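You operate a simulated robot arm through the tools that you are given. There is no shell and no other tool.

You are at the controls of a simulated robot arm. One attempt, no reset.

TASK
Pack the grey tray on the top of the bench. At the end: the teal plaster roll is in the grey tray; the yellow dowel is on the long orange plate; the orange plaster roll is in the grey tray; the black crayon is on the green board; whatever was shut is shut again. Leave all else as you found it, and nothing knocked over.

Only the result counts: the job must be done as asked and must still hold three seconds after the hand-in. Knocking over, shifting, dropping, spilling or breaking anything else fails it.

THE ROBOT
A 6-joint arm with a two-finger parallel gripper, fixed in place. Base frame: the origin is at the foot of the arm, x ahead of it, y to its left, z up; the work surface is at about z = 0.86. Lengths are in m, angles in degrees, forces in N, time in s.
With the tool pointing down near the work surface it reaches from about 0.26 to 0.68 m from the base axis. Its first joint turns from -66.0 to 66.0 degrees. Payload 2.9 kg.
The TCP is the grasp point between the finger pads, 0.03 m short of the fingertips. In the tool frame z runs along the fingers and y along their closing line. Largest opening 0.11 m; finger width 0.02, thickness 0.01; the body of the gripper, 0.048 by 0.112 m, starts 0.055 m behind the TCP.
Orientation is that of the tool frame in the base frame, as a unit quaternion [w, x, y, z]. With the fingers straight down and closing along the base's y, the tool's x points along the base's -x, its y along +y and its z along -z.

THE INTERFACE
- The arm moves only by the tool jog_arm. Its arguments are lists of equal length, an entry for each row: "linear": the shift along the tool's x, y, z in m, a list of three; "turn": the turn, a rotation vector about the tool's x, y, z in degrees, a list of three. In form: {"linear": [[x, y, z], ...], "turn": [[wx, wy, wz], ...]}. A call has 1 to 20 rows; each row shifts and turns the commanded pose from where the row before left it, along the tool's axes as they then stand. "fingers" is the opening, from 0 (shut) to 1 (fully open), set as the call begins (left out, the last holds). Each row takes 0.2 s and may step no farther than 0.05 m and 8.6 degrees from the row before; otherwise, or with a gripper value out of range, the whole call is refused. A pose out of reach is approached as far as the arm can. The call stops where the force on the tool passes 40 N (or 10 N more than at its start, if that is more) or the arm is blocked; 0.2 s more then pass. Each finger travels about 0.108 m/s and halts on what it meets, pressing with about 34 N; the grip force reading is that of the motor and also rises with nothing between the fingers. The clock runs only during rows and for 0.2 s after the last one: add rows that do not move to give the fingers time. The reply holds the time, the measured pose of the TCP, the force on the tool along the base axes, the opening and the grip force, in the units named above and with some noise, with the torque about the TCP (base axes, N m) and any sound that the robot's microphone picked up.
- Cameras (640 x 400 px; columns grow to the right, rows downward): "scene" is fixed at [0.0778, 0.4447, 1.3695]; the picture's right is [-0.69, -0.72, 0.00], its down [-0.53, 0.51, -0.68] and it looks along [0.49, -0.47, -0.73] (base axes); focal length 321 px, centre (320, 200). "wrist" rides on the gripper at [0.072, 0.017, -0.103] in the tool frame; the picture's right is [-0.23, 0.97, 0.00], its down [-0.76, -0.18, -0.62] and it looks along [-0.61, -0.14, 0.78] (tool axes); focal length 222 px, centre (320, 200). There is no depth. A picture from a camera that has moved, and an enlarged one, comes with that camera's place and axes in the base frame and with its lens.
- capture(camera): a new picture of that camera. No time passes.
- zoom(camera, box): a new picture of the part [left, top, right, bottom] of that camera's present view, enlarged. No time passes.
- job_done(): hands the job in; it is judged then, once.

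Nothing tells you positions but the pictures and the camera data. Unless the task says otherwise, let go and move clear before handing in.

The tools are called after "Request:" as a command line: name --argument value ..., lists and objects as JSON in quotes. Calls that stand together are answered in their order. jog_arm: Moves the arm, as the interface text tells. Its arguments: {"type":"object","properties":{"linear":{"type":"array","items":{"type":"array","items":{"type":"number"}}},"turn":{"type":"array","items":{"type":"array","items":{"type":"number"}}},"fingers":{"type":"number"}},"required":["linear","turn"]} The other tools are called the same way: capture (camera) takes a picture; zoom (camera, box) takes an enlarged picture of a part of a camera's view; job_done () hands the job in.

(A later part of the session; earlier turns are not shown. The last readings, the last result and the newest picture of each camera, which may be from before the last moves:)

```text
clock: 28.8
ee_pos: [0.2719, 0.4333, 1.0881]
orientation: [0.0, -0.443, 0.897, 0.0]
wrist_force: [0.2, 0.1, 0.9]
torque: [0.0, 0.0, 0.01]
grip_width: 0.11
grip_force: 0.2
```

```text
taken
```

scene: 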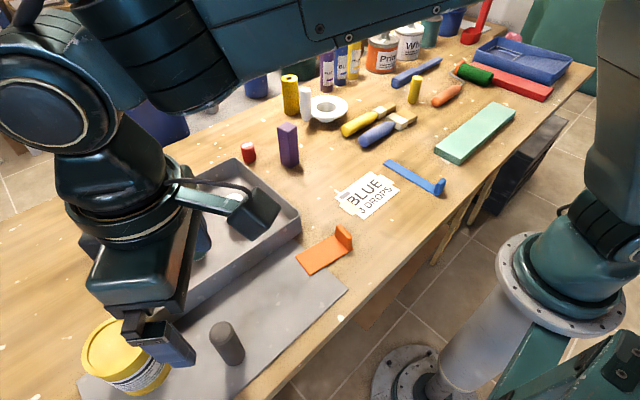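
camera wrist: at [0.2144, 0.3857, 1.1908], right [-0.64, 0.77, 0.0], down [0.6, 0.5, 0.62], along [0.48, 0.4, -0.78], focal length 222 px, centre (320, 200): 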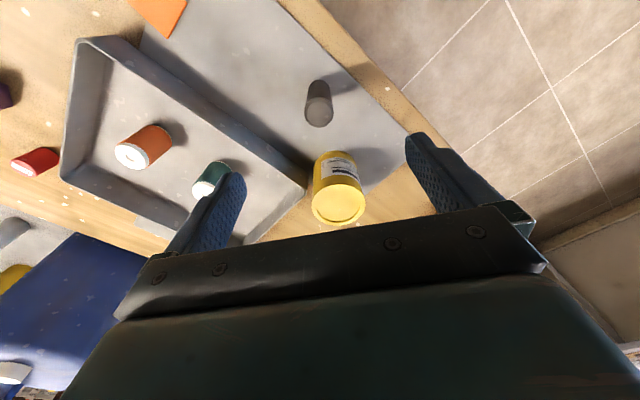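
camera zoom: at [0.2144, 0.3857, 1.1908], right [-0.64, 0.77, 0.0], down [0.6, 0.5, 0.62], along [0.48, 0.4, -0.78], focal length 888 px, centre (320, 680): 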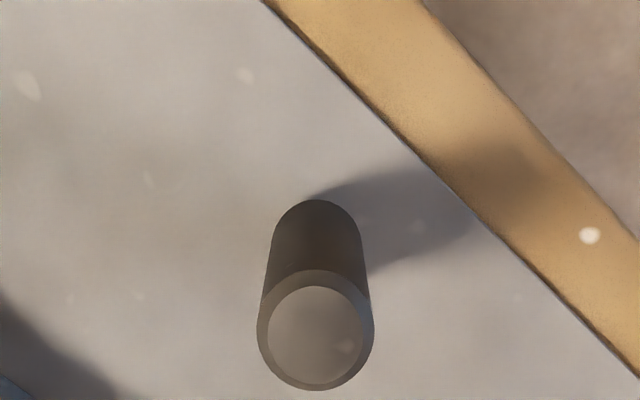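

From the rotated view the crayon comes out at about (0.273, 0.432), right under the TCP, with its top near z = 0.957. I'll descend to z ≈ 0.915.

Request:
jog_arm --linear '[[0, 0, 0.035], [0, 0, 0.035], [0, 0, 0.035], [0, 0, 0.035], [0, 0, 0.033], [0, 0, 0]]' --turn '[[0, 0, 0], [0, 0, 0], [0, 0, 0], [0, 0, 0], [0, 0, 0], [0, 0, 0]]'

Request:
capture --camera "wrist"

Request:
capture --camera "scene"

```text
clock: 30.2
ee_pos: [0.2715, 0.4331, 0.914]
orientation: [0.001, -0.442, 0.897, 0.0]
wrist_force: [-0.5, 0.1, -0.6]
torque: [0.02, 0.01, -0.01]
grip_width: 0.1098
grip_force: 0.0
```

```text
taken
camera wrist: at [0.2141, 0.3872, 1.0174], right [-0.63, 0.77, 0.0], down [0.6, 0.5, 0.62], along [0.48, 0.4, -0.78], focal length 222 px, centre (320, 200)
```

wrist: 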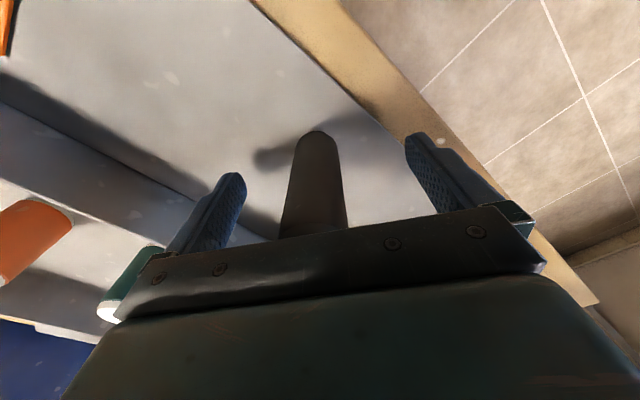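

```text
taken
```

scene: 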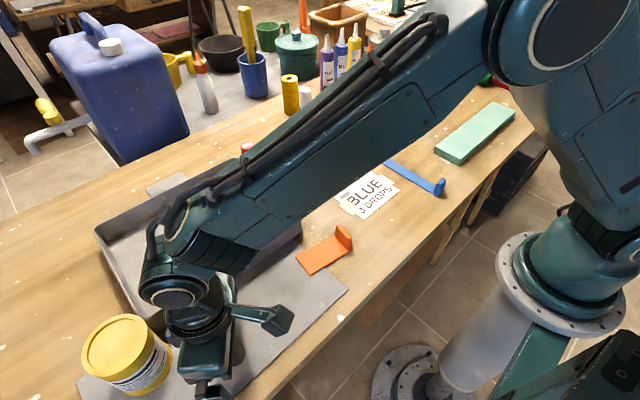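

The crayon stands centred between the fingers. Closing, then lifting.

Request:
jog_arm --linear '[[0, 0, 0], [0, 0, 0], [0, 0, 0], [0, 0, 0]]' --turn '[[0, 0, 0], [0, 0, 0], [0, 0, 0], [0, 0, 0]]' --fingers 0

Request:
capture --camera "wrist"

```text
clock: 31.2
ee_pos: [0.2703, 0.4344, 0.9157]
orientation: [0.0, -0.443, 0.897, 0.0]
wrist_force: [0.9, -0.9, 0.8]
torque: [-0.02, -0.01, 0.04]
grip_width: 0.0274
grip_force: 33.9
```

```text
taken
camera wrist: at [0.2142, 0.3871, 1.0177], right [-0.63, 0.77, 0.0], down [0.6, 0.5, 0.62], along [0.48, 0.4, -0.78], focal length 222 px, centre (320, 200)
```

wrist: 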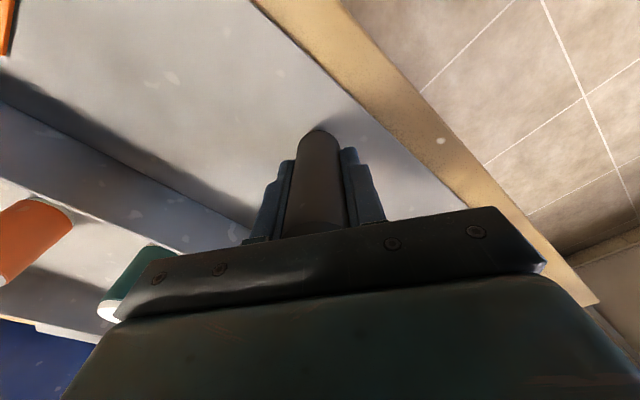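

The crayon is held (width 0.027). I'll lift it well clear, then turn the gripper back to its default heading.

Request:
jog_arm --linear '[[0, 0, -0.015], [0, 0, -0.03], [0, 0, -0.035], [0, 0, -0.035], [0, 0, -0.035], [0, 0, -0.025], [0, 0, 0], [0, 0, 0], [0, 0, 0], [0, 0, 0], [0, 0, 0], [0, 0, 0], [0, 0, 0], [0, 0, 0]]' --turn '[[0, 0, 0], [0, 0, 0], [0, 0, 0], [0, 0, 0], [0, 0, 0], [0, 0, 0], [0, 0, 7.5], [0, 0, 7.5], [0, 0, 7.5], [0, 0, 7.5], [0, 0, 7.5], [0, 0, 7.5], [0, 0, 7.5], [0, 0, 0]]'

Request:
capture --camera "wrist"

Request:
capture --camera "scene"

Request:
zoom --camera "scene" --box '[400, 60, 560, 200]'

```text
clock: 34.2
ee_pos: [0.2713, 0.4319, 1.0891]
orientation: [0.0, 0.001, 1.0, 0.0]
wrist_force: [-0.5, -0.2, -0.7]
torque: [-0.05, -0.02, 0.01]
grip_width: 0.027
grip_force: 34.1
```

```text
taken
camera wrist: at [0.1996, 0.4494, 1.1924], right [0.23, 0.97, 0.0], down [0.76, -0.18, 0.62], along [0.61, -0.14, -0.78], focal length 222 px, centre (320, 200)
```

wrist: 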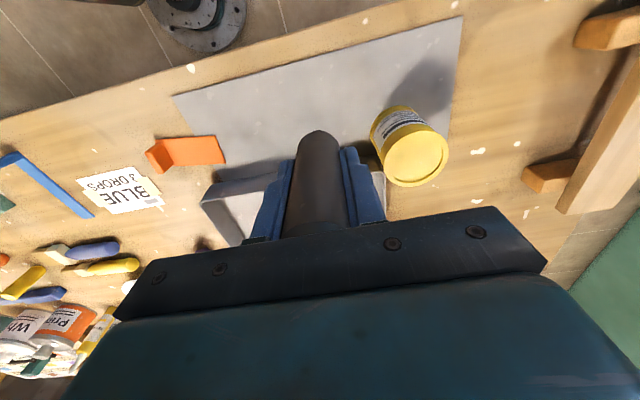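

```text
taken
```

scene: 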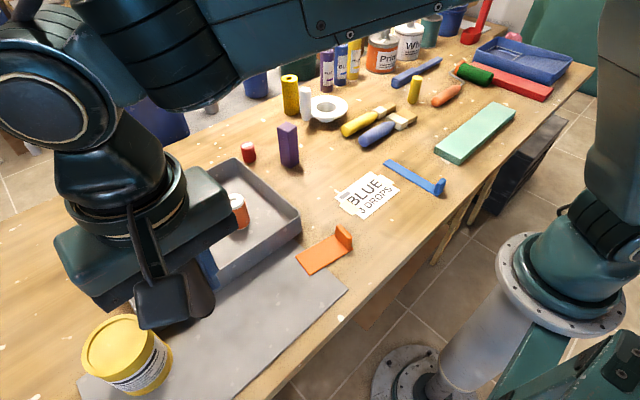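

```text
2.86 times, centred on (480, 130) of scene
camera zoom: at [0.0778, 0.4447, 1.3695], right [-0.69, -0.72, 0.0], down [-0.53, 0.51, -0.68], along [0.49, -0.47, -0.73], focal length 918 px, centre (-137, 400)
```

zoom: 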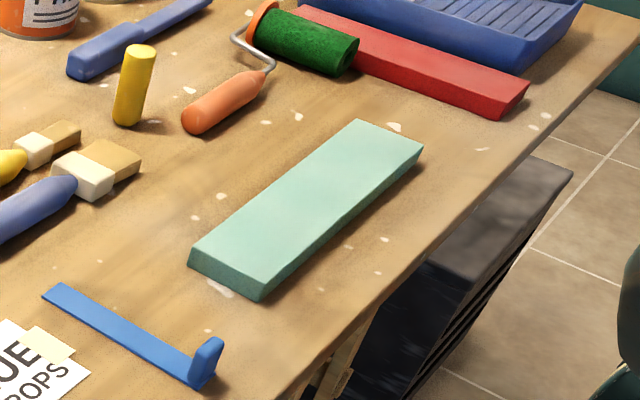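

Crayon held upright and clear. The green board spans roughly x 0.27–0.335, y -0.49 to -0.20 with its top near z = 0.885; I'll carry the crayon across to about (0.305, -0.31).

Request:
jog_arm --linear '[[-0.0021, -0.0464, 0], [-0.0021, -0.0464, 0], [-0.0021, -0.0464, 0], [-0.0021, -0.0464, 0], [-0.0021, -0.0464, 0], [-0.0021, -0.0464, 0], [-0.0021, -0.0464, 0], [-0.0021, -0.0464, 0], [-0.0021, -0.0464, 0], [-0.0021, -0.0464, 0], [-0.0021, -0.0464, 0], [-0.0021, -0.0464, 0], [-0.0021, -0.0464, 0], [-0.0021, -0.0464, 0], [-0.0021, -0.0464, 0], [-0.0021, -0.0464, 0], [0, 0, 0], [0, 0, 0]]' --turn '[[0, 0, 0], [0, 0, 0], [0, 0, 0], [0, 0, 0], [0, 0, 0], [0, 0, 0], [0, 0, 0], [0, 0, 0], [0, 0, 0], [0, 0, 0], [0, 0, 0], [0, 0, 0], [0, 0, 0], [0, 0, 0], [0, 0, 0], [0, 0, 0], [0, 0, 0], [0, 0, 0]]'

Request:
capture --camera "wrist"

Request:
capture --camera "scene"

```text
clock: 38.0
ee_pos: [0.3033, -0.3122, 1.0894]
orientation: [0.0, 0.001, 1.0, 0.001]
wrist_force: [-0.4, -0.5, 0.2]
torque: [-0.01, -0.02, -0.01]
grip_width: 0.0269
grip_force: 34.4
```

```text
taken
camera wrist: at [0.2305, -0.2957, 1.1923], right [0.23, 0.97, 0.0], down [0.76, -0.18, 0.62], along [0.61, -0.14, -0.78], focal length 222 px, centre (320, 200)
```

wrist: 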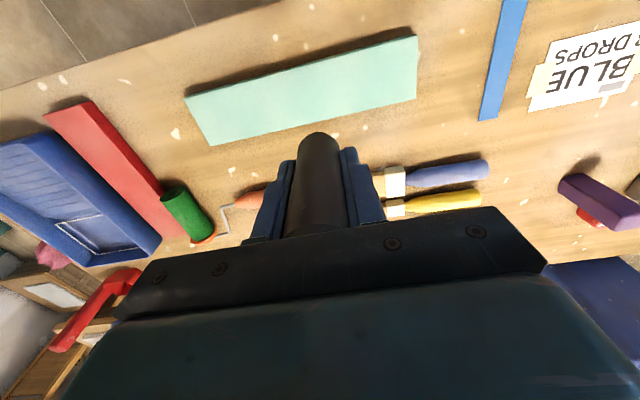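

```text
taken
```

scene: 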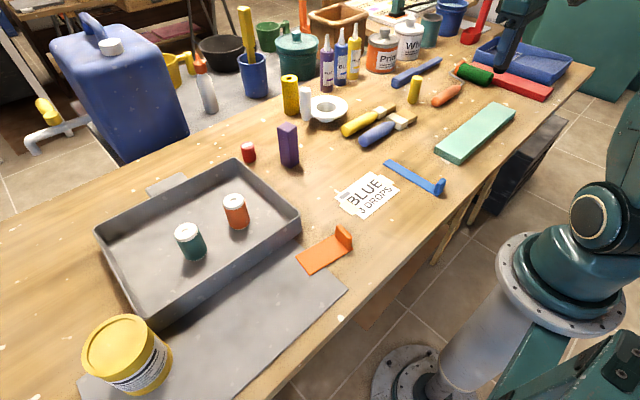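

The wrist view puts the board at x 0.265–0.332, y -0.487 to -0.193, so I'll aim for (0.299, -0.312). I'll lower to a little above the expected contact height.

Request:
jog_arm --linear '[[0.0035, 0, 0.03], [0, 0, 0.035], [0, 0, 0.035], [0, 0, 0.034], [0, 0, 0], [0, 0, 0]]' --turn '[[0, 0, 0], [0, 0, 0], [0, 0, 0], [0, 0, 0], [0, 0, 0], [0, 0, 0]]'

Request:
capture --camera "wrist"

Request:
zoom --camera "scene" --box '[400, 40, 560, 180]'

```text
clock: 39.4
ee_pos: [0.3032, -0.3094, 0.956]
orientation: [0.0, 0.0, 1.0, 0.0]
wrist_force: [-0.2, 0.7, -0.2]
torque: [0.01, 0.01, 0.0]
grip_width: 0.0272
grip_force: 33.5
```

```text
taken
camera wrist: at [0.2306, -0.2909, 1.0591], right [0.23, 0.97, 0.0], down [0.76, -0.18, 0.62], along [0.61, -0.14, -0.78], focal length 222 px, centre (320, 200)
```

wrist: 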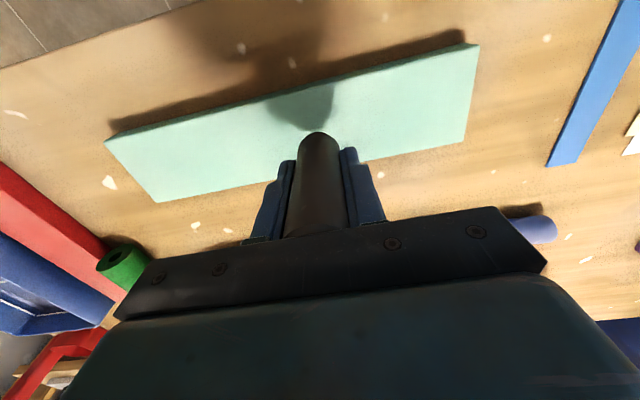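

```text
2.86 times, centred on (480, 110) of scene
camera zoom: at [0.0778, 0.4447, 1.3695], right [-0.69, -0.72, 0.0], down [-0.53, 0.51, -0.68], along [0.49, -0.47, -0.73], focal length 918 px, centre (-137, 457)
```

zoom: 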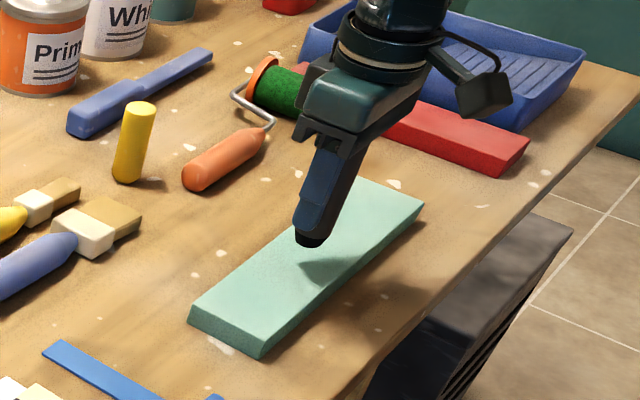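

The crayon's foot is over the board with margin on every side. I'll nudge 4 mm toward the centre line, drop 10 mm, then creep.

Request:
jog_arm --linear '[[0.004, 0, 0.005], [0, 0, 0.005], [0, 0, 0]]' --turn '[[0, 0, 0], [0, 0, 0], [0, 0, 0]]'

```text
clock: 40.2
ee_pos: [0.2979, -0.3097, 0.9456]
orientation: [0.0, -0.001, 1.0, 0.0]
wrist_force: [0.7, 0.3, -0.4]
torque: [0.05, -0.02, -0.02]
grip_width: 0.027
grip_force: 34.5
```

Request:
jog_arm --linear '[[0, 0, 0.002], [0, 0, 0.002]]' --turn '[[0, 0, 0], [0, 0, 0]]'

```text
clock: 40.8
ee_pos: [0.2973, -0.3085, 0.9429]
orientation: [-0.001, 0.0, 1.0, 0.001]
wrist_force: [-0.5, -0.1, -0.4]
torque: [0.0, -0.02, 0.03]
grip_width: 0.0271
grip_force: 33.9
```

Request:
jog_arm --linear '[[0, 0, 0.002]]' --turn '[[0, 0, 0]]'

```text
clock: 41.2
ee_pos: [0.2973, -0.3089, 0.9402]
orientation: [0.0, 0.0, 1.0, 0.0]
wrist_force: [-0.4, -0.1, 0.6]
torque: [-0.01, 0.0, 0.02]
grip_width: 0.027
grip_force: 33.6
```

Request:
jog_arm --linear '[[0, 0, 0.0015]]' --turn '[[0, 0, 0]]'

Request:
zoom --camera "scene" --box '[430, 80, 530, 160]'

```text
clock: 41.6
ee_pos: [0.2974, -0.3095, 0.9382]
orientation: [0.0, 0.0, 1.0, 0.0]
wrist_force: [0.2, 0.5, -0.8]
torque: [0.02, 0.0, 0.02]
grip_width: 0.0271
grip_force: 34.1
```

```text
5.00 times, centred on (480, 120) of scene
camera zoom: at [0.0778, 0.4447, 1.3695], right [-0.69, -0.72, 0.0], down [-0.53, 0.51, -0.68], along [0.49, -0.47, -0.73], focal length 1606 px, centre (-480, 600)
```

zoom: 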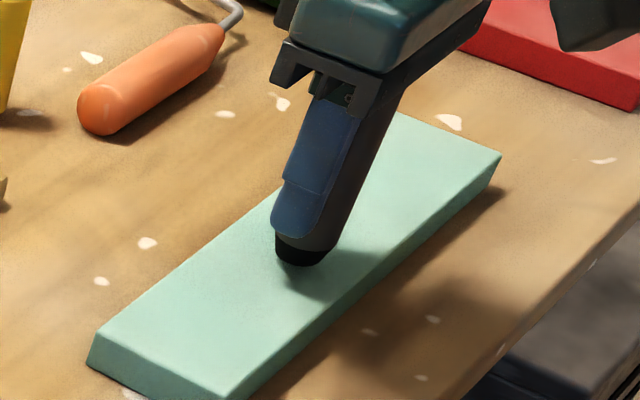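

Still a small gap under the crayon. Continuing in 1.5 mm steps.

Request:
jog_arm --linear '[[0, 0, 0.0015]]' --turn '[[0, 0, 0]]'

```text
clock: 42.0
ee_pos: [0.2976, -0.3099, 0.9368]
orientation: [0.0, 0.0, 1.0, 0.0]
wrist_force: [-0.6, 0.0, -0.5]
torque: [0.0, 0.0, -0.01]
grip_width: 0.0271
grip_force: 34.0
```

Request:
jog_arm --linear '[[0, 0, 0.0015]]' --turn '[[0, 0, 0]]'

```text
clock: 42.4
ee_pos: [0.2983, -0.3085, 0.9356]
orientation: [0.0, 0.0, 1.0, 0.0]
wrist_force: [-0.5, -0.5, -0.3]
torque: [-0.02, 0.06, 0.01]
grip_width: 0.027
grip_force: 34.2
```

Request:
jog_arm --linear '[[0, 0, 0.0015]]' --turn '[[0, 0, 0]]'

```text
clock: 42.8
ee_pos: [0.2984, -0.3089, 0.934]
orientation: [0.0, 0.0, 1.0, 0.0]
wrist_force: [-0.4, 0.3, -0.2]
torque: [0.01, 0.0, -0.01]
grip_width: 0.0269
grip_force: 34.2
```

Request:
jog_arm --linear '[[0, 0, 0.0015]]' --turn '[[0, 0, 0]]'

Request:
zoom --camera "scene" --box '[450, 100, 510, 148]'

```text
clock: 43.2
ee_pos: [0.299, -0.309, 0.9326]
orientation: [0.0, 0.0, 1.0, 0.0]
wrist_force: [-0.1, 2.2, 7.6]
torque: [0.07, 0.04, 0.0]
grip_width: 0.027
grip_force: 33.9
```

```text
8.33 times, centred on (480, 124) of scene
camera zoom: at [0.0777, 0.4448, 1.3694], right [-0.69, -0.72, 0.0], down [-0.53, 0.51, -0.68], along [0.49, -0.47, -0.73], focal length 2677 px, centre (-1013, 833)
```

zoom: 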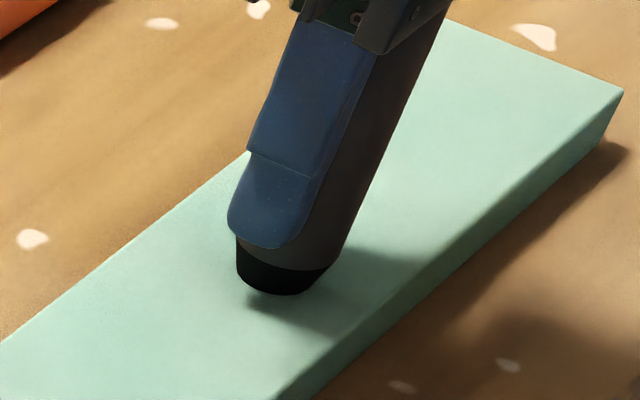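

Contact at 7.6 N, so the crayon stands on the board. I'll open part way and rise straight up.

Request:
jog_arm --linear '[[0, 0, -0.0005], [0, 0, 0], [0, 0, 0], [0, 0, 0]]' --turn '[[0, 0, 0], [0, 0, 0], [0, 0, 0], [0, 0, 0]]' --fingers 0.6

Request:
jog_arm --linear '[[0, 0, -0.02], [0, 0, -0.03], [0, 0, -0.04], [0, 0, -0.04], [0, 0, -0.03], [0, 0, 0]]' --turn '[[0, 0, 0], [0, 0, 0], [0, 0, 0], [0, 0, 0], [0, 0, 0], [0, 0, 0]]'

Request:
capture --camera "wrist"

Request:
zoom --camera "scene" --box '[400, 40, 560, 180]'

```text
clock: 44.2
ee_pos: [0.2971, -0.3092, 0.932]
orientation: [0.0, 0.0, 1.0, 0.0]
wrist_force: [0.4, 0.1, 0.4]
torque: [0.04, 0.04, 0.01]
grip_width: 0.0661
grip_force: 0.0
```

```text
clock: 45.6
ee_pos: [0.2985, -0.3081, 1.0941]
orientation: [0.0, 0.001, 1.0, 0.0]
wrist_force: [0.0, 0.2, -0.4]
torque: [-0.02, 0.02, 0.01]
grip_width: 0.0662
grip_force: 0.1
```

```text
taken
camera wrist: at [0.2258, -0.2915, 1.197], right [0.23, 0.97, 0.0], down [0.76, -0.18, 0.62], along [0.61, -0.14, -0.78], focal length 222 px, centre (320, 200)
```

wrist: 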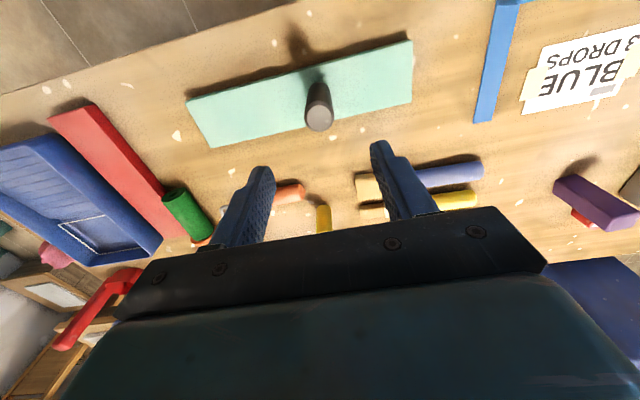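

```text
2.86 times, centred on (480, 110) of scene
camera zoom: at [0.0778, 0.4447, 1.3695], right [-0.69, -0.72, 0.0], down [-0.53, 0.51, -0.68], along [0.49, -0.47, -0.73], focal length 918 px, centre (-137, 457)
```

zoom: 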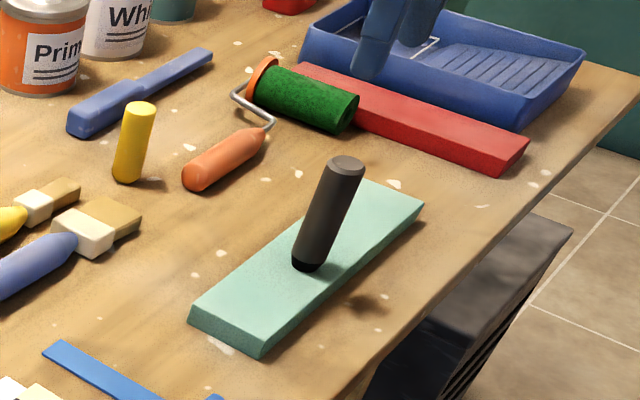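

The crayon stands upright on the green board. The yellow dowel is near (0.52, -0.373) with a brush end close on one side, so I'll use a partial opening (0.073 m) and hover to look.

Request:
jog_arm --linear '[[-0.0443, -0.013, 0.006], [-0.0443, -0.013, 0.006], [-0.0443, -0.013, 0.006], [-0.0443, -0.013, 0.006], [-0.0443, -0.013, 0.006], [0, 0, 0], [0, 0, 0]]' --turn '[[0, 0, 0], [0, 0, 0], [0, 0, 0], [0, 0, 0], [0, 0, 0], [0, 0, 0], [0, 0, 0]]' --fingers 0.68

Request:
capture --camera "wrist"

Request:
zoom --camera "wrist" --box '[240, 30, 400, 130]'

Request:
capture --camera "scene"

```text
clock: 47.2
ee_pos: [0.5199, -0.3711, 1.0663]
orientation: [-0.001, 0.0, 1.0, 0.0]
wrist_force: [0.2, -0.1, 0.2]
torque: [0.02, -0.02, 0.01]
grip_width: 0.0748
grip_force: 0.0
```

```text
taken
camera wrist: at [0.448, -0.3552, 1.1688], right [0.23, 0.97, 0.0], down [0.76, -0.18, 0.62], along [0.61, -0.14, -0.78], focal length 222 px, centre (320, 200)
```

wrist: 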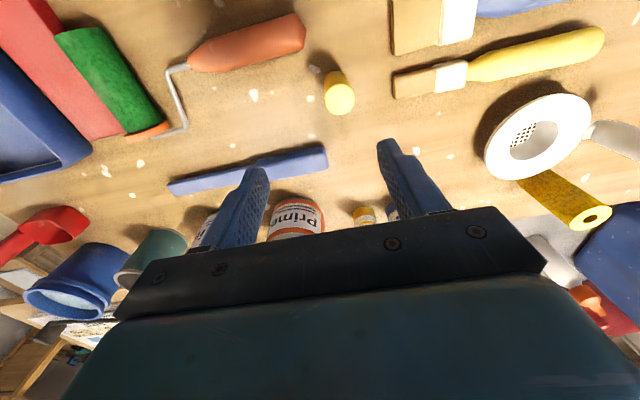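

```text
4.00 times, centred on (320, 80) of wrist
camera zoom: at [0.448, -0.3552, 1.1688], right [0.23, 0.97, 0.0], down [0.76, -0.18, 0.62], along [0.61, -0.14, -0.78], focal length 888 px, centre (320, 680)
```

zoom: 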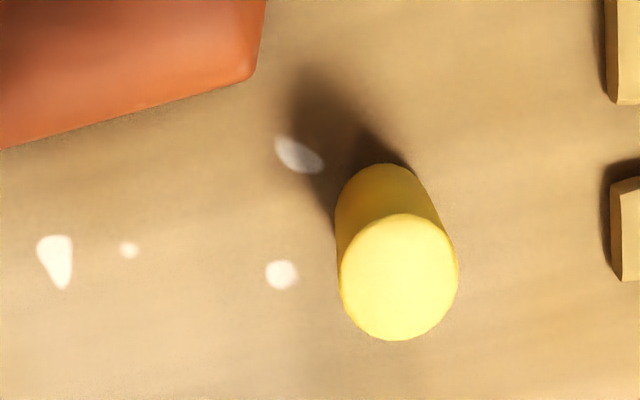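

```text
taken
```

scene: 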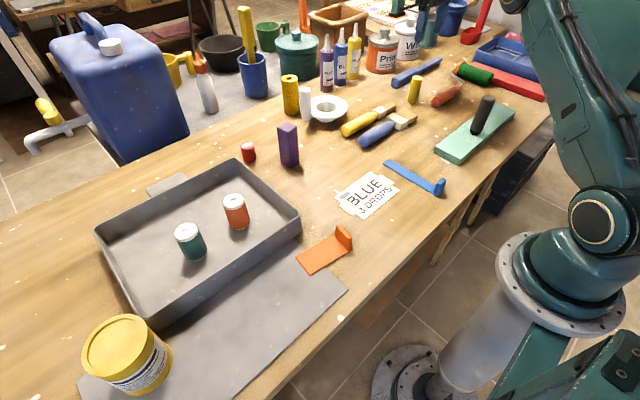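

Refined, the dowel is at about (0.512, -0.350) and 0.03 m wide. I'll shift over it, come part way down and check again.

Request:
jog_arm --linear '[[0.004, 0.0108, 0.01], [0.004, 0.0109, 0.01], [0, 0, 0.02], [0, 0, 0.02], [0, 0, 0]]' --turn '[[0, 0, 0], [0, 0, 0], [0, 0, 0], [0, 0, 0], [0, 0, 0]]'

Request:
capture --camera "wrist"

Request:
zoom --camera "wrist" --box '[220, 60, 420, 185]'

```text
clock: 48.4
ee_pos: [0.5127, -0.3508, 1.0032]
orientation: [0.0, 0.001, 1.0, 0.0]
wrist_force: [0.4, 0.3, -0.6]
torque: [0.0, 0.0, 0.0]
grip_width: 0.0749
grip_force: 0.2
```

```text
taken
camera wrist: at [0.4398, -0.3332, 1.1056], right [0.23, 0.97, 0.0], down [0.76, -0.18, 0.62], along [0.61, -0.14, -0.78], focal length 222 px, centre (320, 200)
```

wrist: 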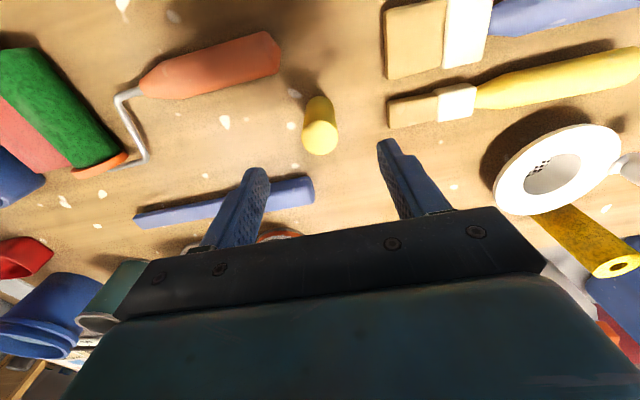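

```text
3.20 times, centred on (320, 122) of wrist
camera zoom: at [0.4398, -0.3332, 1.1056], right [0.23, 0.97, 0.0], down [0.76, -0.18, 0.62], along [0.61, -0.14, -0.78], focal length 711 px, centre (320, 448)
```

zoom: 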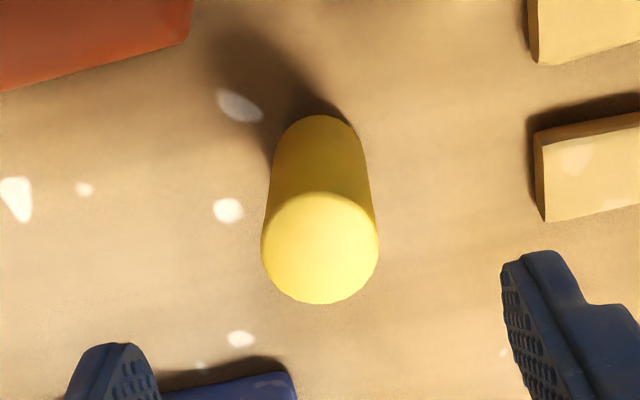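

The dowel is centred exactly under the TCP. Descending to z ≈ 0.905 and closing.

Request:
jog_arm --linear '[[0, 0, 0.025], [0, 0, 0.025], [0, 0, 0.025], [0, 0, 0.0225], [0, 0, 0], [0, 0, 0]]' --turn '[[0, 0, 0], [0, 0, 0], [0, 0, 0], [0, 0, 0], [0, 0, 0], [0, 0, 0]]'

Request:
capture --camera "wrist"

```text
clock: 49.8
ee_pos: [0.5107, -0.3524, 0.9059]
orientation: [0.0, 0.0, 1.0, 0.0]
wrist_force: [-0.3, 0.9, -0.1]
torque: [0.02, 0.02, 0.03]
grip_width: 0.0745
grip_force: 0.0
```

```text
taken
camera wrist: at [0.4384, -0.3353, 1.0082], right [0.23, 0.97, 0.0], down [0.76, -0.18, 0.62], along [0.61, -0.14, -0.78], focal length 222 px, centre (320, 200)
```

wrist: 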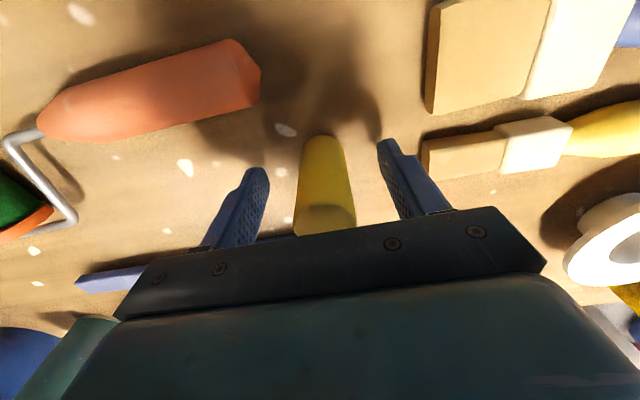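

Request:
jog_arm --linear '[[0, 0, 0], [0, 0, 0], [0, 0, 0], [0, 0, 0]]' --turn '[[0, 0, 0], [0, 0, 0], [0, 0, 0], [0, 0, 0]]' --fingers 0

Request:
jog_arm --linear '[[0, 0, -0.015], [0, 0, -0.025], [0, 0, -0.03], [0, 0, -0.04], [0, 0, -0.04], [0, 0, 0]]' --turn '[[0, 0, 0], [0, 0, 0], [0, 0, 0], [0, 0, 0], [0, 0, 0], [0, 0, 0]]'

Request:
capture --camera "wrist"

Request:
capture --camera "scene"

```text
clock: 50.8
ee_pos: [0.5108, -0.3527, 0.9059]
orientation: [-0.001, 0.0, 1.0, -0.001]
wrist_force: [1.0, -0.8, -0.1]
torque: [0.01, -0.02, 0.0]
grip_width: 0.0284
grip_force: 34.1
```

```text
clock: 52.2
ee_pos: [0.5139, -0.352, 1.0552]
orientation: [0.0, 0.0, 1.0, 0.0]
wrist_force: [-0.5, -0.1, -0.6]
torque: [-0.02, 0.0, 0.0]
grip_width: 0.0284
grip_force: 33.9
```

```text
taken
camera wrist: at [0.4414, -0.3345, 1.158], right [0.23, 0.97, 0.0], down [0.76, -0.18, 0.62], along [0.61, -0.14, -0.78], focal length 222 px, centre (320, 200)
```

wrist: 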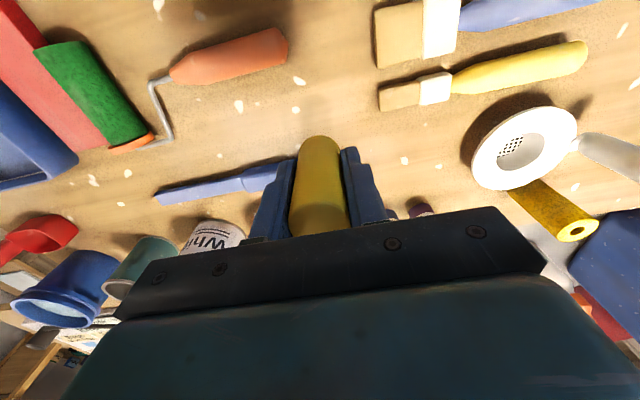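

```text
taken
```

scene: 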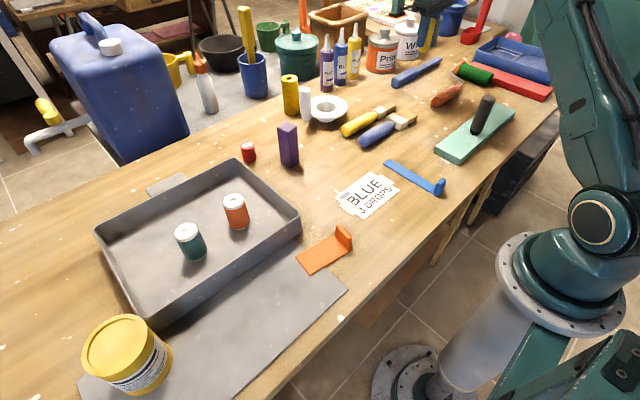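

The dowel is held (width 0.028) and lifted clear. I'll carry it over to the orange plate at about (0.318, 0.21) and look before lowering.

Request:
jog_arm --linear '[[0.015, 0.0436, -0.002], [0.015, 0.0436, -0.002], [0.015, 0.0436, -0.002], [0.015, 0.0436, -0.002], [0.015, 0.0436, -0.002], [0.015, 0.0436, -0.002], [0.015, 0.0436, -0.002], [0.015, 0.0436, -0.002], [0.015, 0.0436, -0.002], [0.015, 0.0436, -0.002], [0.015, 0.0436, -0.002], [0.015, 0.0436, -0.002], [0.015, 0.0436, -0.002], [0, 0, 0], [0, 0, 0]]' --turn '[[0, 0, 0], [0, 0, 0], [0, 0, 0], [0, 0, 0], [0, 0, 0], [0, 0, 0], [0, 0, 0], [0, 0, 0], [0, 0, 0], [0, 0, 0], [0, 0, 0], [0, 0, 0], [0, 0, 0], [0, 0, 0], [0, 0, 0]]'

Request:
capture --camera "wrist"

Request:
zoom --camera "wrist" --box '[220, 60, 420, 185]'

Request:
zoom --camera "scene" --box '[270, 160, 400, 290]'

```text
clock: 55.4
ee_pos: [0.3171, 0.2139, 1.0786]
orientation: [-0.001, -0.001, 1.0, 0.0]
wrist_force: [-0.2, -0.2, -0.4]
torque: [-0.01, 0.0, 0.01]
grip_width: 0.0287
grip_force: 33.9
```

```text
taken
camera wrist: at [0.2451, 0.2311, 1.1823], right [0.23, 0.97, 0.0], down [0.76, -0.18, 0.62], along [0.61, -0.14, -0.78], focal length 222 px, centre (320, 200)
```

wrist: 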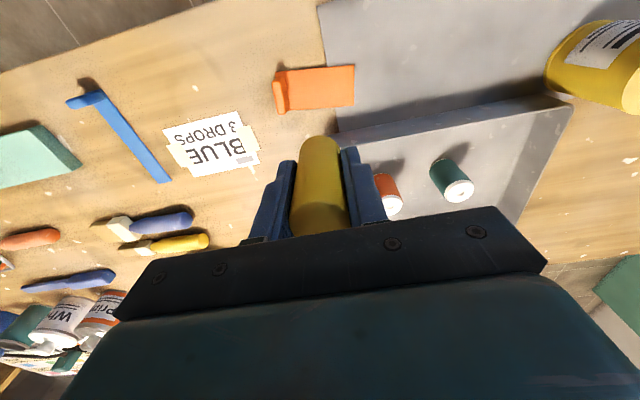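

```text
3.20 times, centred on (320, 122) of wrist
camera zoom: at [0.2451, 0.2311, 1.1823], right [0.23, 0.97, 0.0], down [0.76, -0.18, 0.62], along [0.61, -0.14, -0.78], focal length 711 px, centre (320, 448)
```

zoom: 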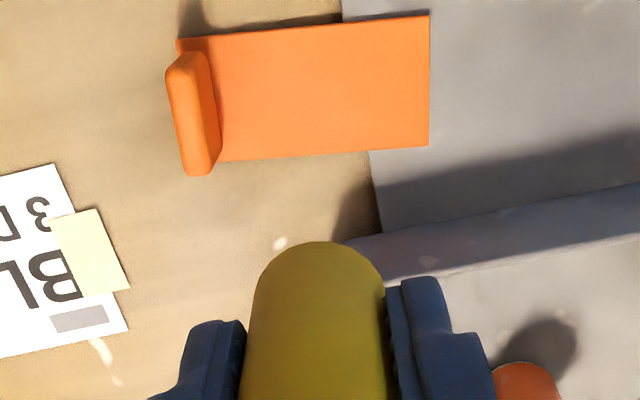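

```text
3.08 times, centred on (335, 225) of scene
camera zoom: at [0.0778, 0.4447, 1.3695], right [-0.69, -0.72, 0.0], down [-0.53, 0.51, -0.68], along [0.49, -0.47, -0.73], focal length 988 px, centre (274, 123)
```

zoom: 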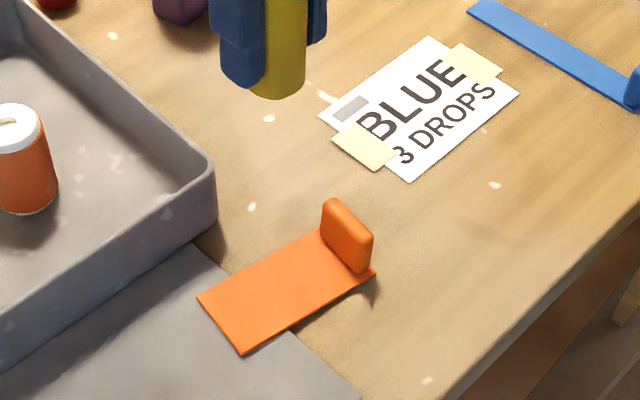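

The orange plate's free area is centred near (0.314, 0.219), with its upright tab at the low-y end. A finger opening along y could touch that tab, so I'll turn the gripper about 80° so it opens across the plate instead.

Request:
jog_arm --linear '[[0, 0, 0], [0, 0, 0], [0, 0, 0], [0, 0, 0], [0, 0, 0], [0, 0, 0], [0, 0, 0], [0, 0, 0], [0, 0, 0], [0, 0, 0], [0, 0, 0], [0, 0, 0]]' --turn '[[0, 0, -8], [0, 0, -8], [0, 0, -8], [0, 0, -8], [0, 0, -8], [0, 0, -8], [0, 0, -8], [0, 0, -8], [0, 0, -8], [0, 0, -8], [0, 0, 0], [0, 0, 0]]'

Request:
capture --camera "wrist"

Request:
zoom --camera "wrist" --box '[220, 60, 420, 185]'

Request:
capture --camera "scene"

```text
clock: 58.0
ee_pos: [0.3157, 0.2142, 1.0815]
orientation: [0.0, -0.643, 0.766, -0.001]
wrist_force: [0.1, 0.5, -1.1]
torque: [0.0, 0.01, -0.03]
grip_width: 0.0286
grip_force: 33.1
```

```text
taken
camera wrist: at [0.2867, 0.1457, 1.1844], right [-0.92, 0.39, 0.0], down [0.31, 0.72, 0.62], along [0.24, 0.57, -0.78], focal length 222 px, centre (320, 200)
```

wrist: 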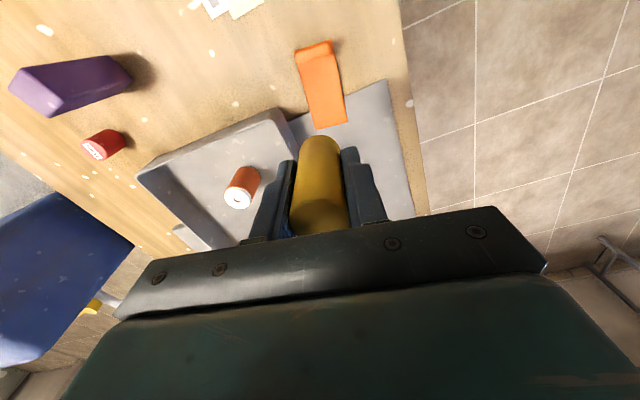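

```text
3.20 times, centred on (320, 122) of wrist
camera zoom: at [0.2867, 0.1457, 1.1844], right [-0.92, 0.39, 0.0], down [0.31, 0.72, 0.62], along [0.24, 0.57, -0.78], focal length 711 px, centre (320, 448)
```

zoom: 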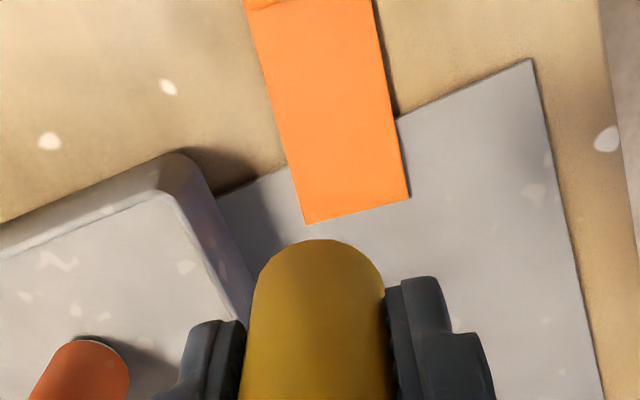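

```text
taken
```

scene: 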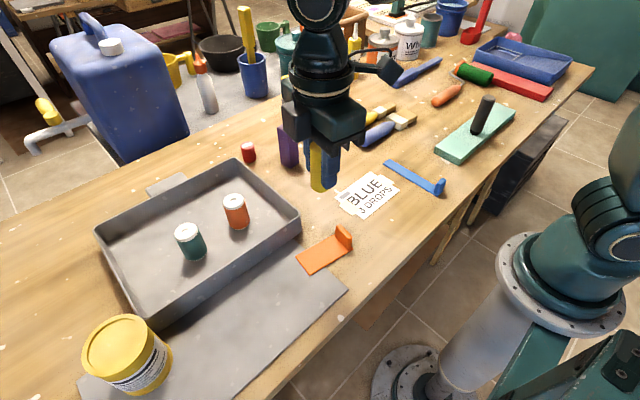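

From this side the plate's free area is centred near (0.312, 0.219), just a few millimetres from the TCP. I'll correct and lower to about 20 mm above the plate.

Request:
jog_arm --linear '[[-0.0045, 0.0042, 0.02], [0, 0, 0.035], [0, 0, 0.035], [0, 0, 0.035], [0, 0, 0.025], [0, 0, 0], [0, 0, 0]]' --turn '[[0, 0, 0], [0, 0, 0], [0, 0, 0], [0, 0, 0], [0, 0, 0], [0, 0, 0], [0, 0, 0]]'

Request:
capture --camera "wrist"

Request:
zoom --camera "scene" --box '[270, 200, 380, 290]'

Request:
zoom --camera "wrist" --box '[220, 60, 420, 185]'

```text
clock: 59.6
ee_pos: [0.3089, 0.2168, 0.9295]
orientation: [0.001, -0.643, 0.766, 0.0]
wrist_force: [0.6, 0.2, -0.5]
torque: [0.04, 0.02, 0.0]
grip_width: 0.0286
grip_force: 34.1
```

```text
taken
camera wrist: at [0.2806, 0.1495, 1.033], right [-0.92, 0.39, 0.0], down [0.31, 0.72, 0.62], along [0.24, 0.57, -0.78], focal length 222 px, centre (320, 200)
```

wrist: 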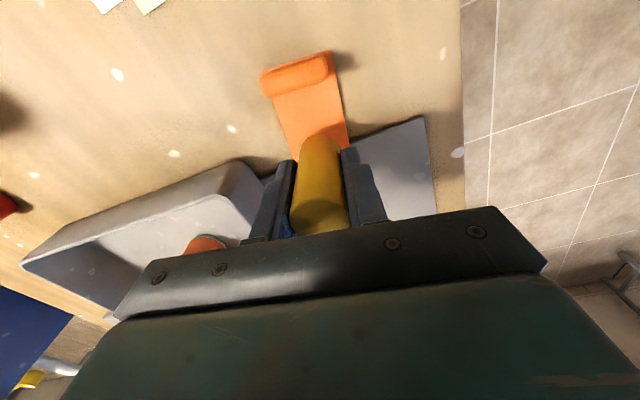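

```text
4.44 times, centred on (325, 245) of scene
camera zoom: at [0.0778, 0.4447, 1.3695], right [-0.69, -0.72, 0.0], down [-0.53, 0.51, -0.68], along [0.49, -0.47, -0.73], focal length 1428 px, centre (298, 0)
```

zoom: 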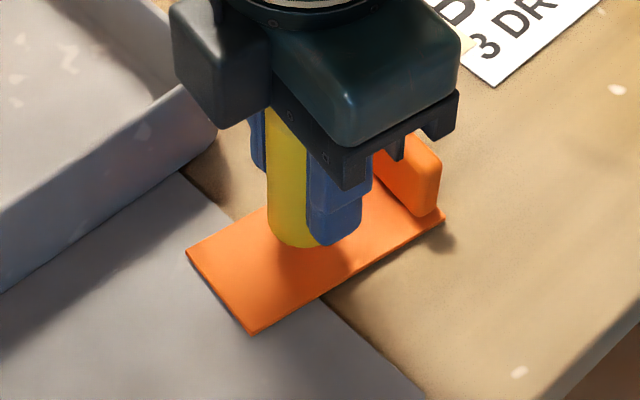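

```text
3.20 times, centred on (320, 122) of wrist
camera zoom: at [0.2806, 0.1495, 1.033], right [-0.92, 0.39, 0.0], down [0.31, 0.72, 0.62], along [0.24, 0.57, -0.78], focal length 711 px, centre (320, 448)
```

zoom: 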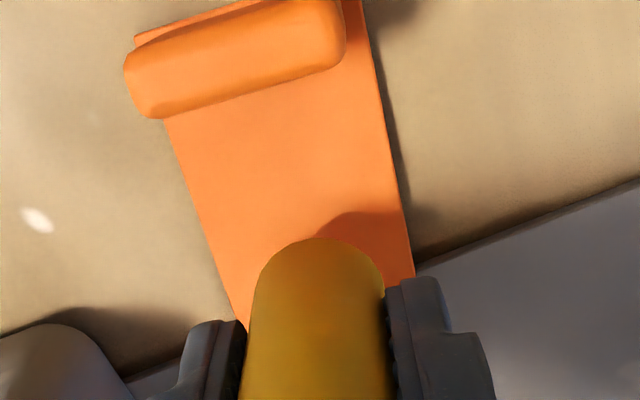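

The dowel is over the middle of the plate, within 2 mm of target and clear of the tab. I'll lower 14 mm with a tiny correction, then creep.

Request:
jog_arm --linear '[[-0.0022, -0.0011, 0.005], [0, 0, 0.005], [0, 0, 0.004], [0, 0, 0]]' --turn '[[0, 0, 0], [0, 0, 0], [0, 0, 0], [0, 0, 0]]'

```text
clock: 60.6
ee_pos: [0.3131, 0.2219, 0.9172]
orientation: [-0.001, -0.643, 0.765, 0.001]
wrist_force: [0.7, 0.6, 0.1]
torque: [0.0, 0.0, -0.01]
grip_width: 0.0285
grip_force: 33.6
```

Request:
jog_arm --linear '[[0, 0, 0.002], [0, 0, 0.001]]' --turn '[[0, 0, 0], [0, 0, 0]]'

```text
clock: 61.2
ee_pos: [0.3144, 0.2219, 0.9167]
orientation: [0.001, -0.643, 0.766, -0.001]
wrist_force: [-4.9, -4.8, 28.1]
torque: [-0.05, 0.43, 0.04]
grip_width: 0.0282
grip_force: 35.1
```

Contact came sooner than predicted (28 N). I'll back off 1.5 mm and check that nothing shifted.

Request:
jog_arm --linear '[[0, 0, -0.0015], [0, 0, 0]]' --turn '[[0, 0, 0], [0, 0, 0]]'

Request:
zoom --camera "scene" --box '[270, 200, 380, 290]'

Request:
zoom --camera "wrist" --box '[220, 60, 420, 185]'

```text
clock: 61.8
ee_pos: [0.3151, 0.2204, 0.9153]
orientation: [0.0, -0.643, 0.766, 0.0]
wrist_force: [1.1, 1.7, 6.7]
torque: [0.12, -0.15, -0.06]
grip_width: 0.0284
grip_force: 34.8
```

```text
4.44 times, centred on (325, 245) of scene
camera zoom: at [0.0777, 0.4446, 1.3695], right [-0.69, -0.72, 0.0], down [-0.53, 0.51, -0.68], along [0.49, -0.47, -0.73], focal length 1428 px, centre (298, 0)
```

zoom: 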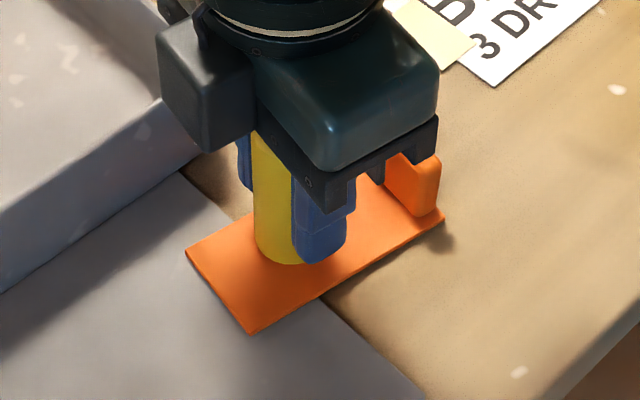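

```text
3.20 times, centred on (320, 122) of wrist
camera zoom: at [0.2852, 0.1527, 1.0184], right [-0.92, 0.39, 0.0], down [0.31, 0.72, 0.62], along [0.24, 0.57, -0.78], focal length 711 px, centre (320, 448)
```

zoom: 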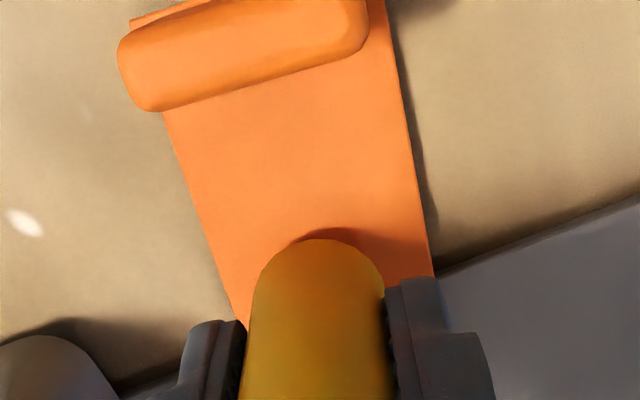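

The plate hasn't moved and the dowel stands on it with about 6 mm margin to the nearest edge. I'll open the fingers gently and check before rising.

Request:
jog_arm --linear '[[0, 0, -0.0004], [0, 0, 0], [0, 0, 0], [0, 0, 0]]' --turn '[[0, 0, 0], [0, 0, 0], [0, 0, 0], [0, 0, 0]]' --fingers 0.55

Request:
zoom --camera "wrist" --box '[220, 60, 420, 185]'

Request:
zoom --camera "scene" --box '[270, 200, 380, 290]'

```text
clock: 62.8
ee_pos: [0.3135, 0.2203, 0.9155]
orientation: [0.0, -0.643, 0.766, 0.0]
wrist_force: [-0.1, -0.6, -0.8]
torque: [0.01, 0.03, 0.0]
grip_width: 0.0604
grip_force: 0.0
```

```text
3.20 times, centred on (320, 122) of wrist
camera zoom: at [0.285, 0.1527, 1.0187], right [-0.92, 0.39, 0.0], down [0.31, 0.72, 0.62], along [0.24, 0.57, -0.78], focal length 711 px, centre (320, 448)
```

zoom: 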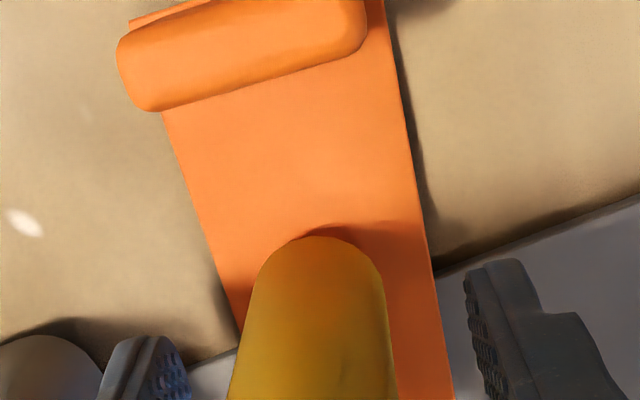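

```text
4.44 times, centred on (325, 245) of scene
camera zoom: at [0.0778, 0.4447, 1.3695], right [-0.69, -0.72, 0.0], down [-0.53, 0.51, -0.68], along [0.49, -0.47, -0.73], focal length 1428 px, centre (298, 0)
```

zoom: 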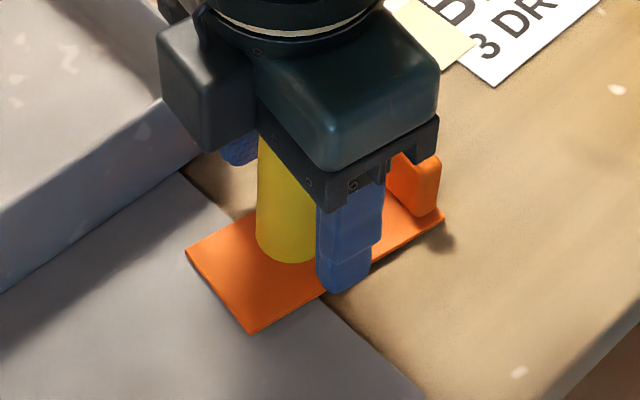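

The dowel is free and standing upright. Rising straight up, then viewing everything.

Request:
jog_arm --linear '[[0, 0, -0.02], [0, 0, -0.03], [0, 0, -0.04], [0, 0, -0.05], [0, 0, -0.05], [0, 0, 0]]' --turn '[[0, 0, 0], [0, 0, 0], [0, 0, 0], [0, 0, 0], [0, 0, 0], [0, 0, 0]]'

Request:
capture --camera "scene"

Request:
zoom --camera "scene" --box '[270, 180, 380, 290]'

Request:
capture --camera "wrist"

```text
clock: 64.2
ee_pos: [0.3128, 0.2231, 1.1065]
orientation: [0.0, -0.642, 0.767, 0.0]
wrist_force: [-0.2, 0.7, -0.5]
torque: [-0.01, 0.0, 0.01]
grip_width: 0.0606
grip_force: 0.0
```

```text
taken
```

scene: 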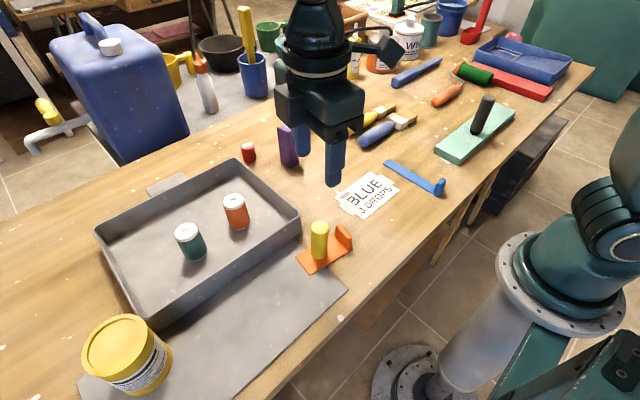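

```text
3.64 times, centred on (325, 235) of scene
camera zoom: at [0.0778, 0.4446, 1.3695], right [-0.69, -0.72, 0.0], down [-0.53, 0.51, -0.68], along [0.49, -0.47, -0.73], focal length 1168 px, centre (302, 73)
```

zoom: 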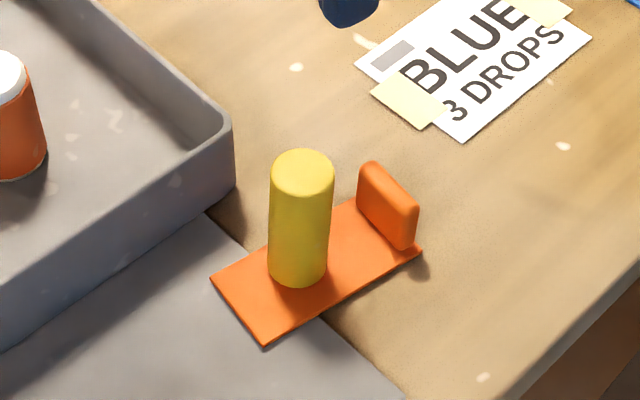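

```text
taken
camera wrist: at [0.2843, 0.1546, 1.209], right [-0.92, 0.39, 0.0], down [0.31, 0.72, 0.62], along [0.24, 0.57, -0.78], focal length 222 px, centre (320, 200)
```

wrist: 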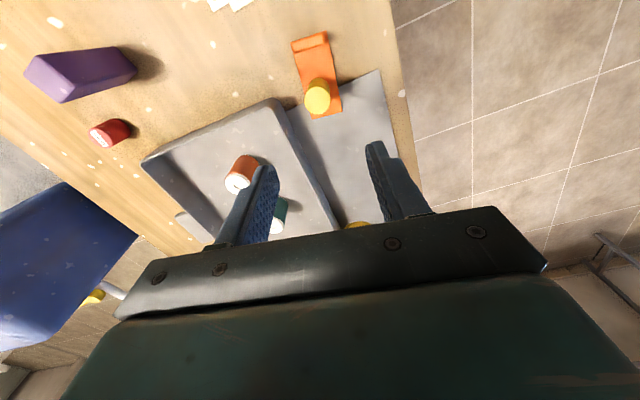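

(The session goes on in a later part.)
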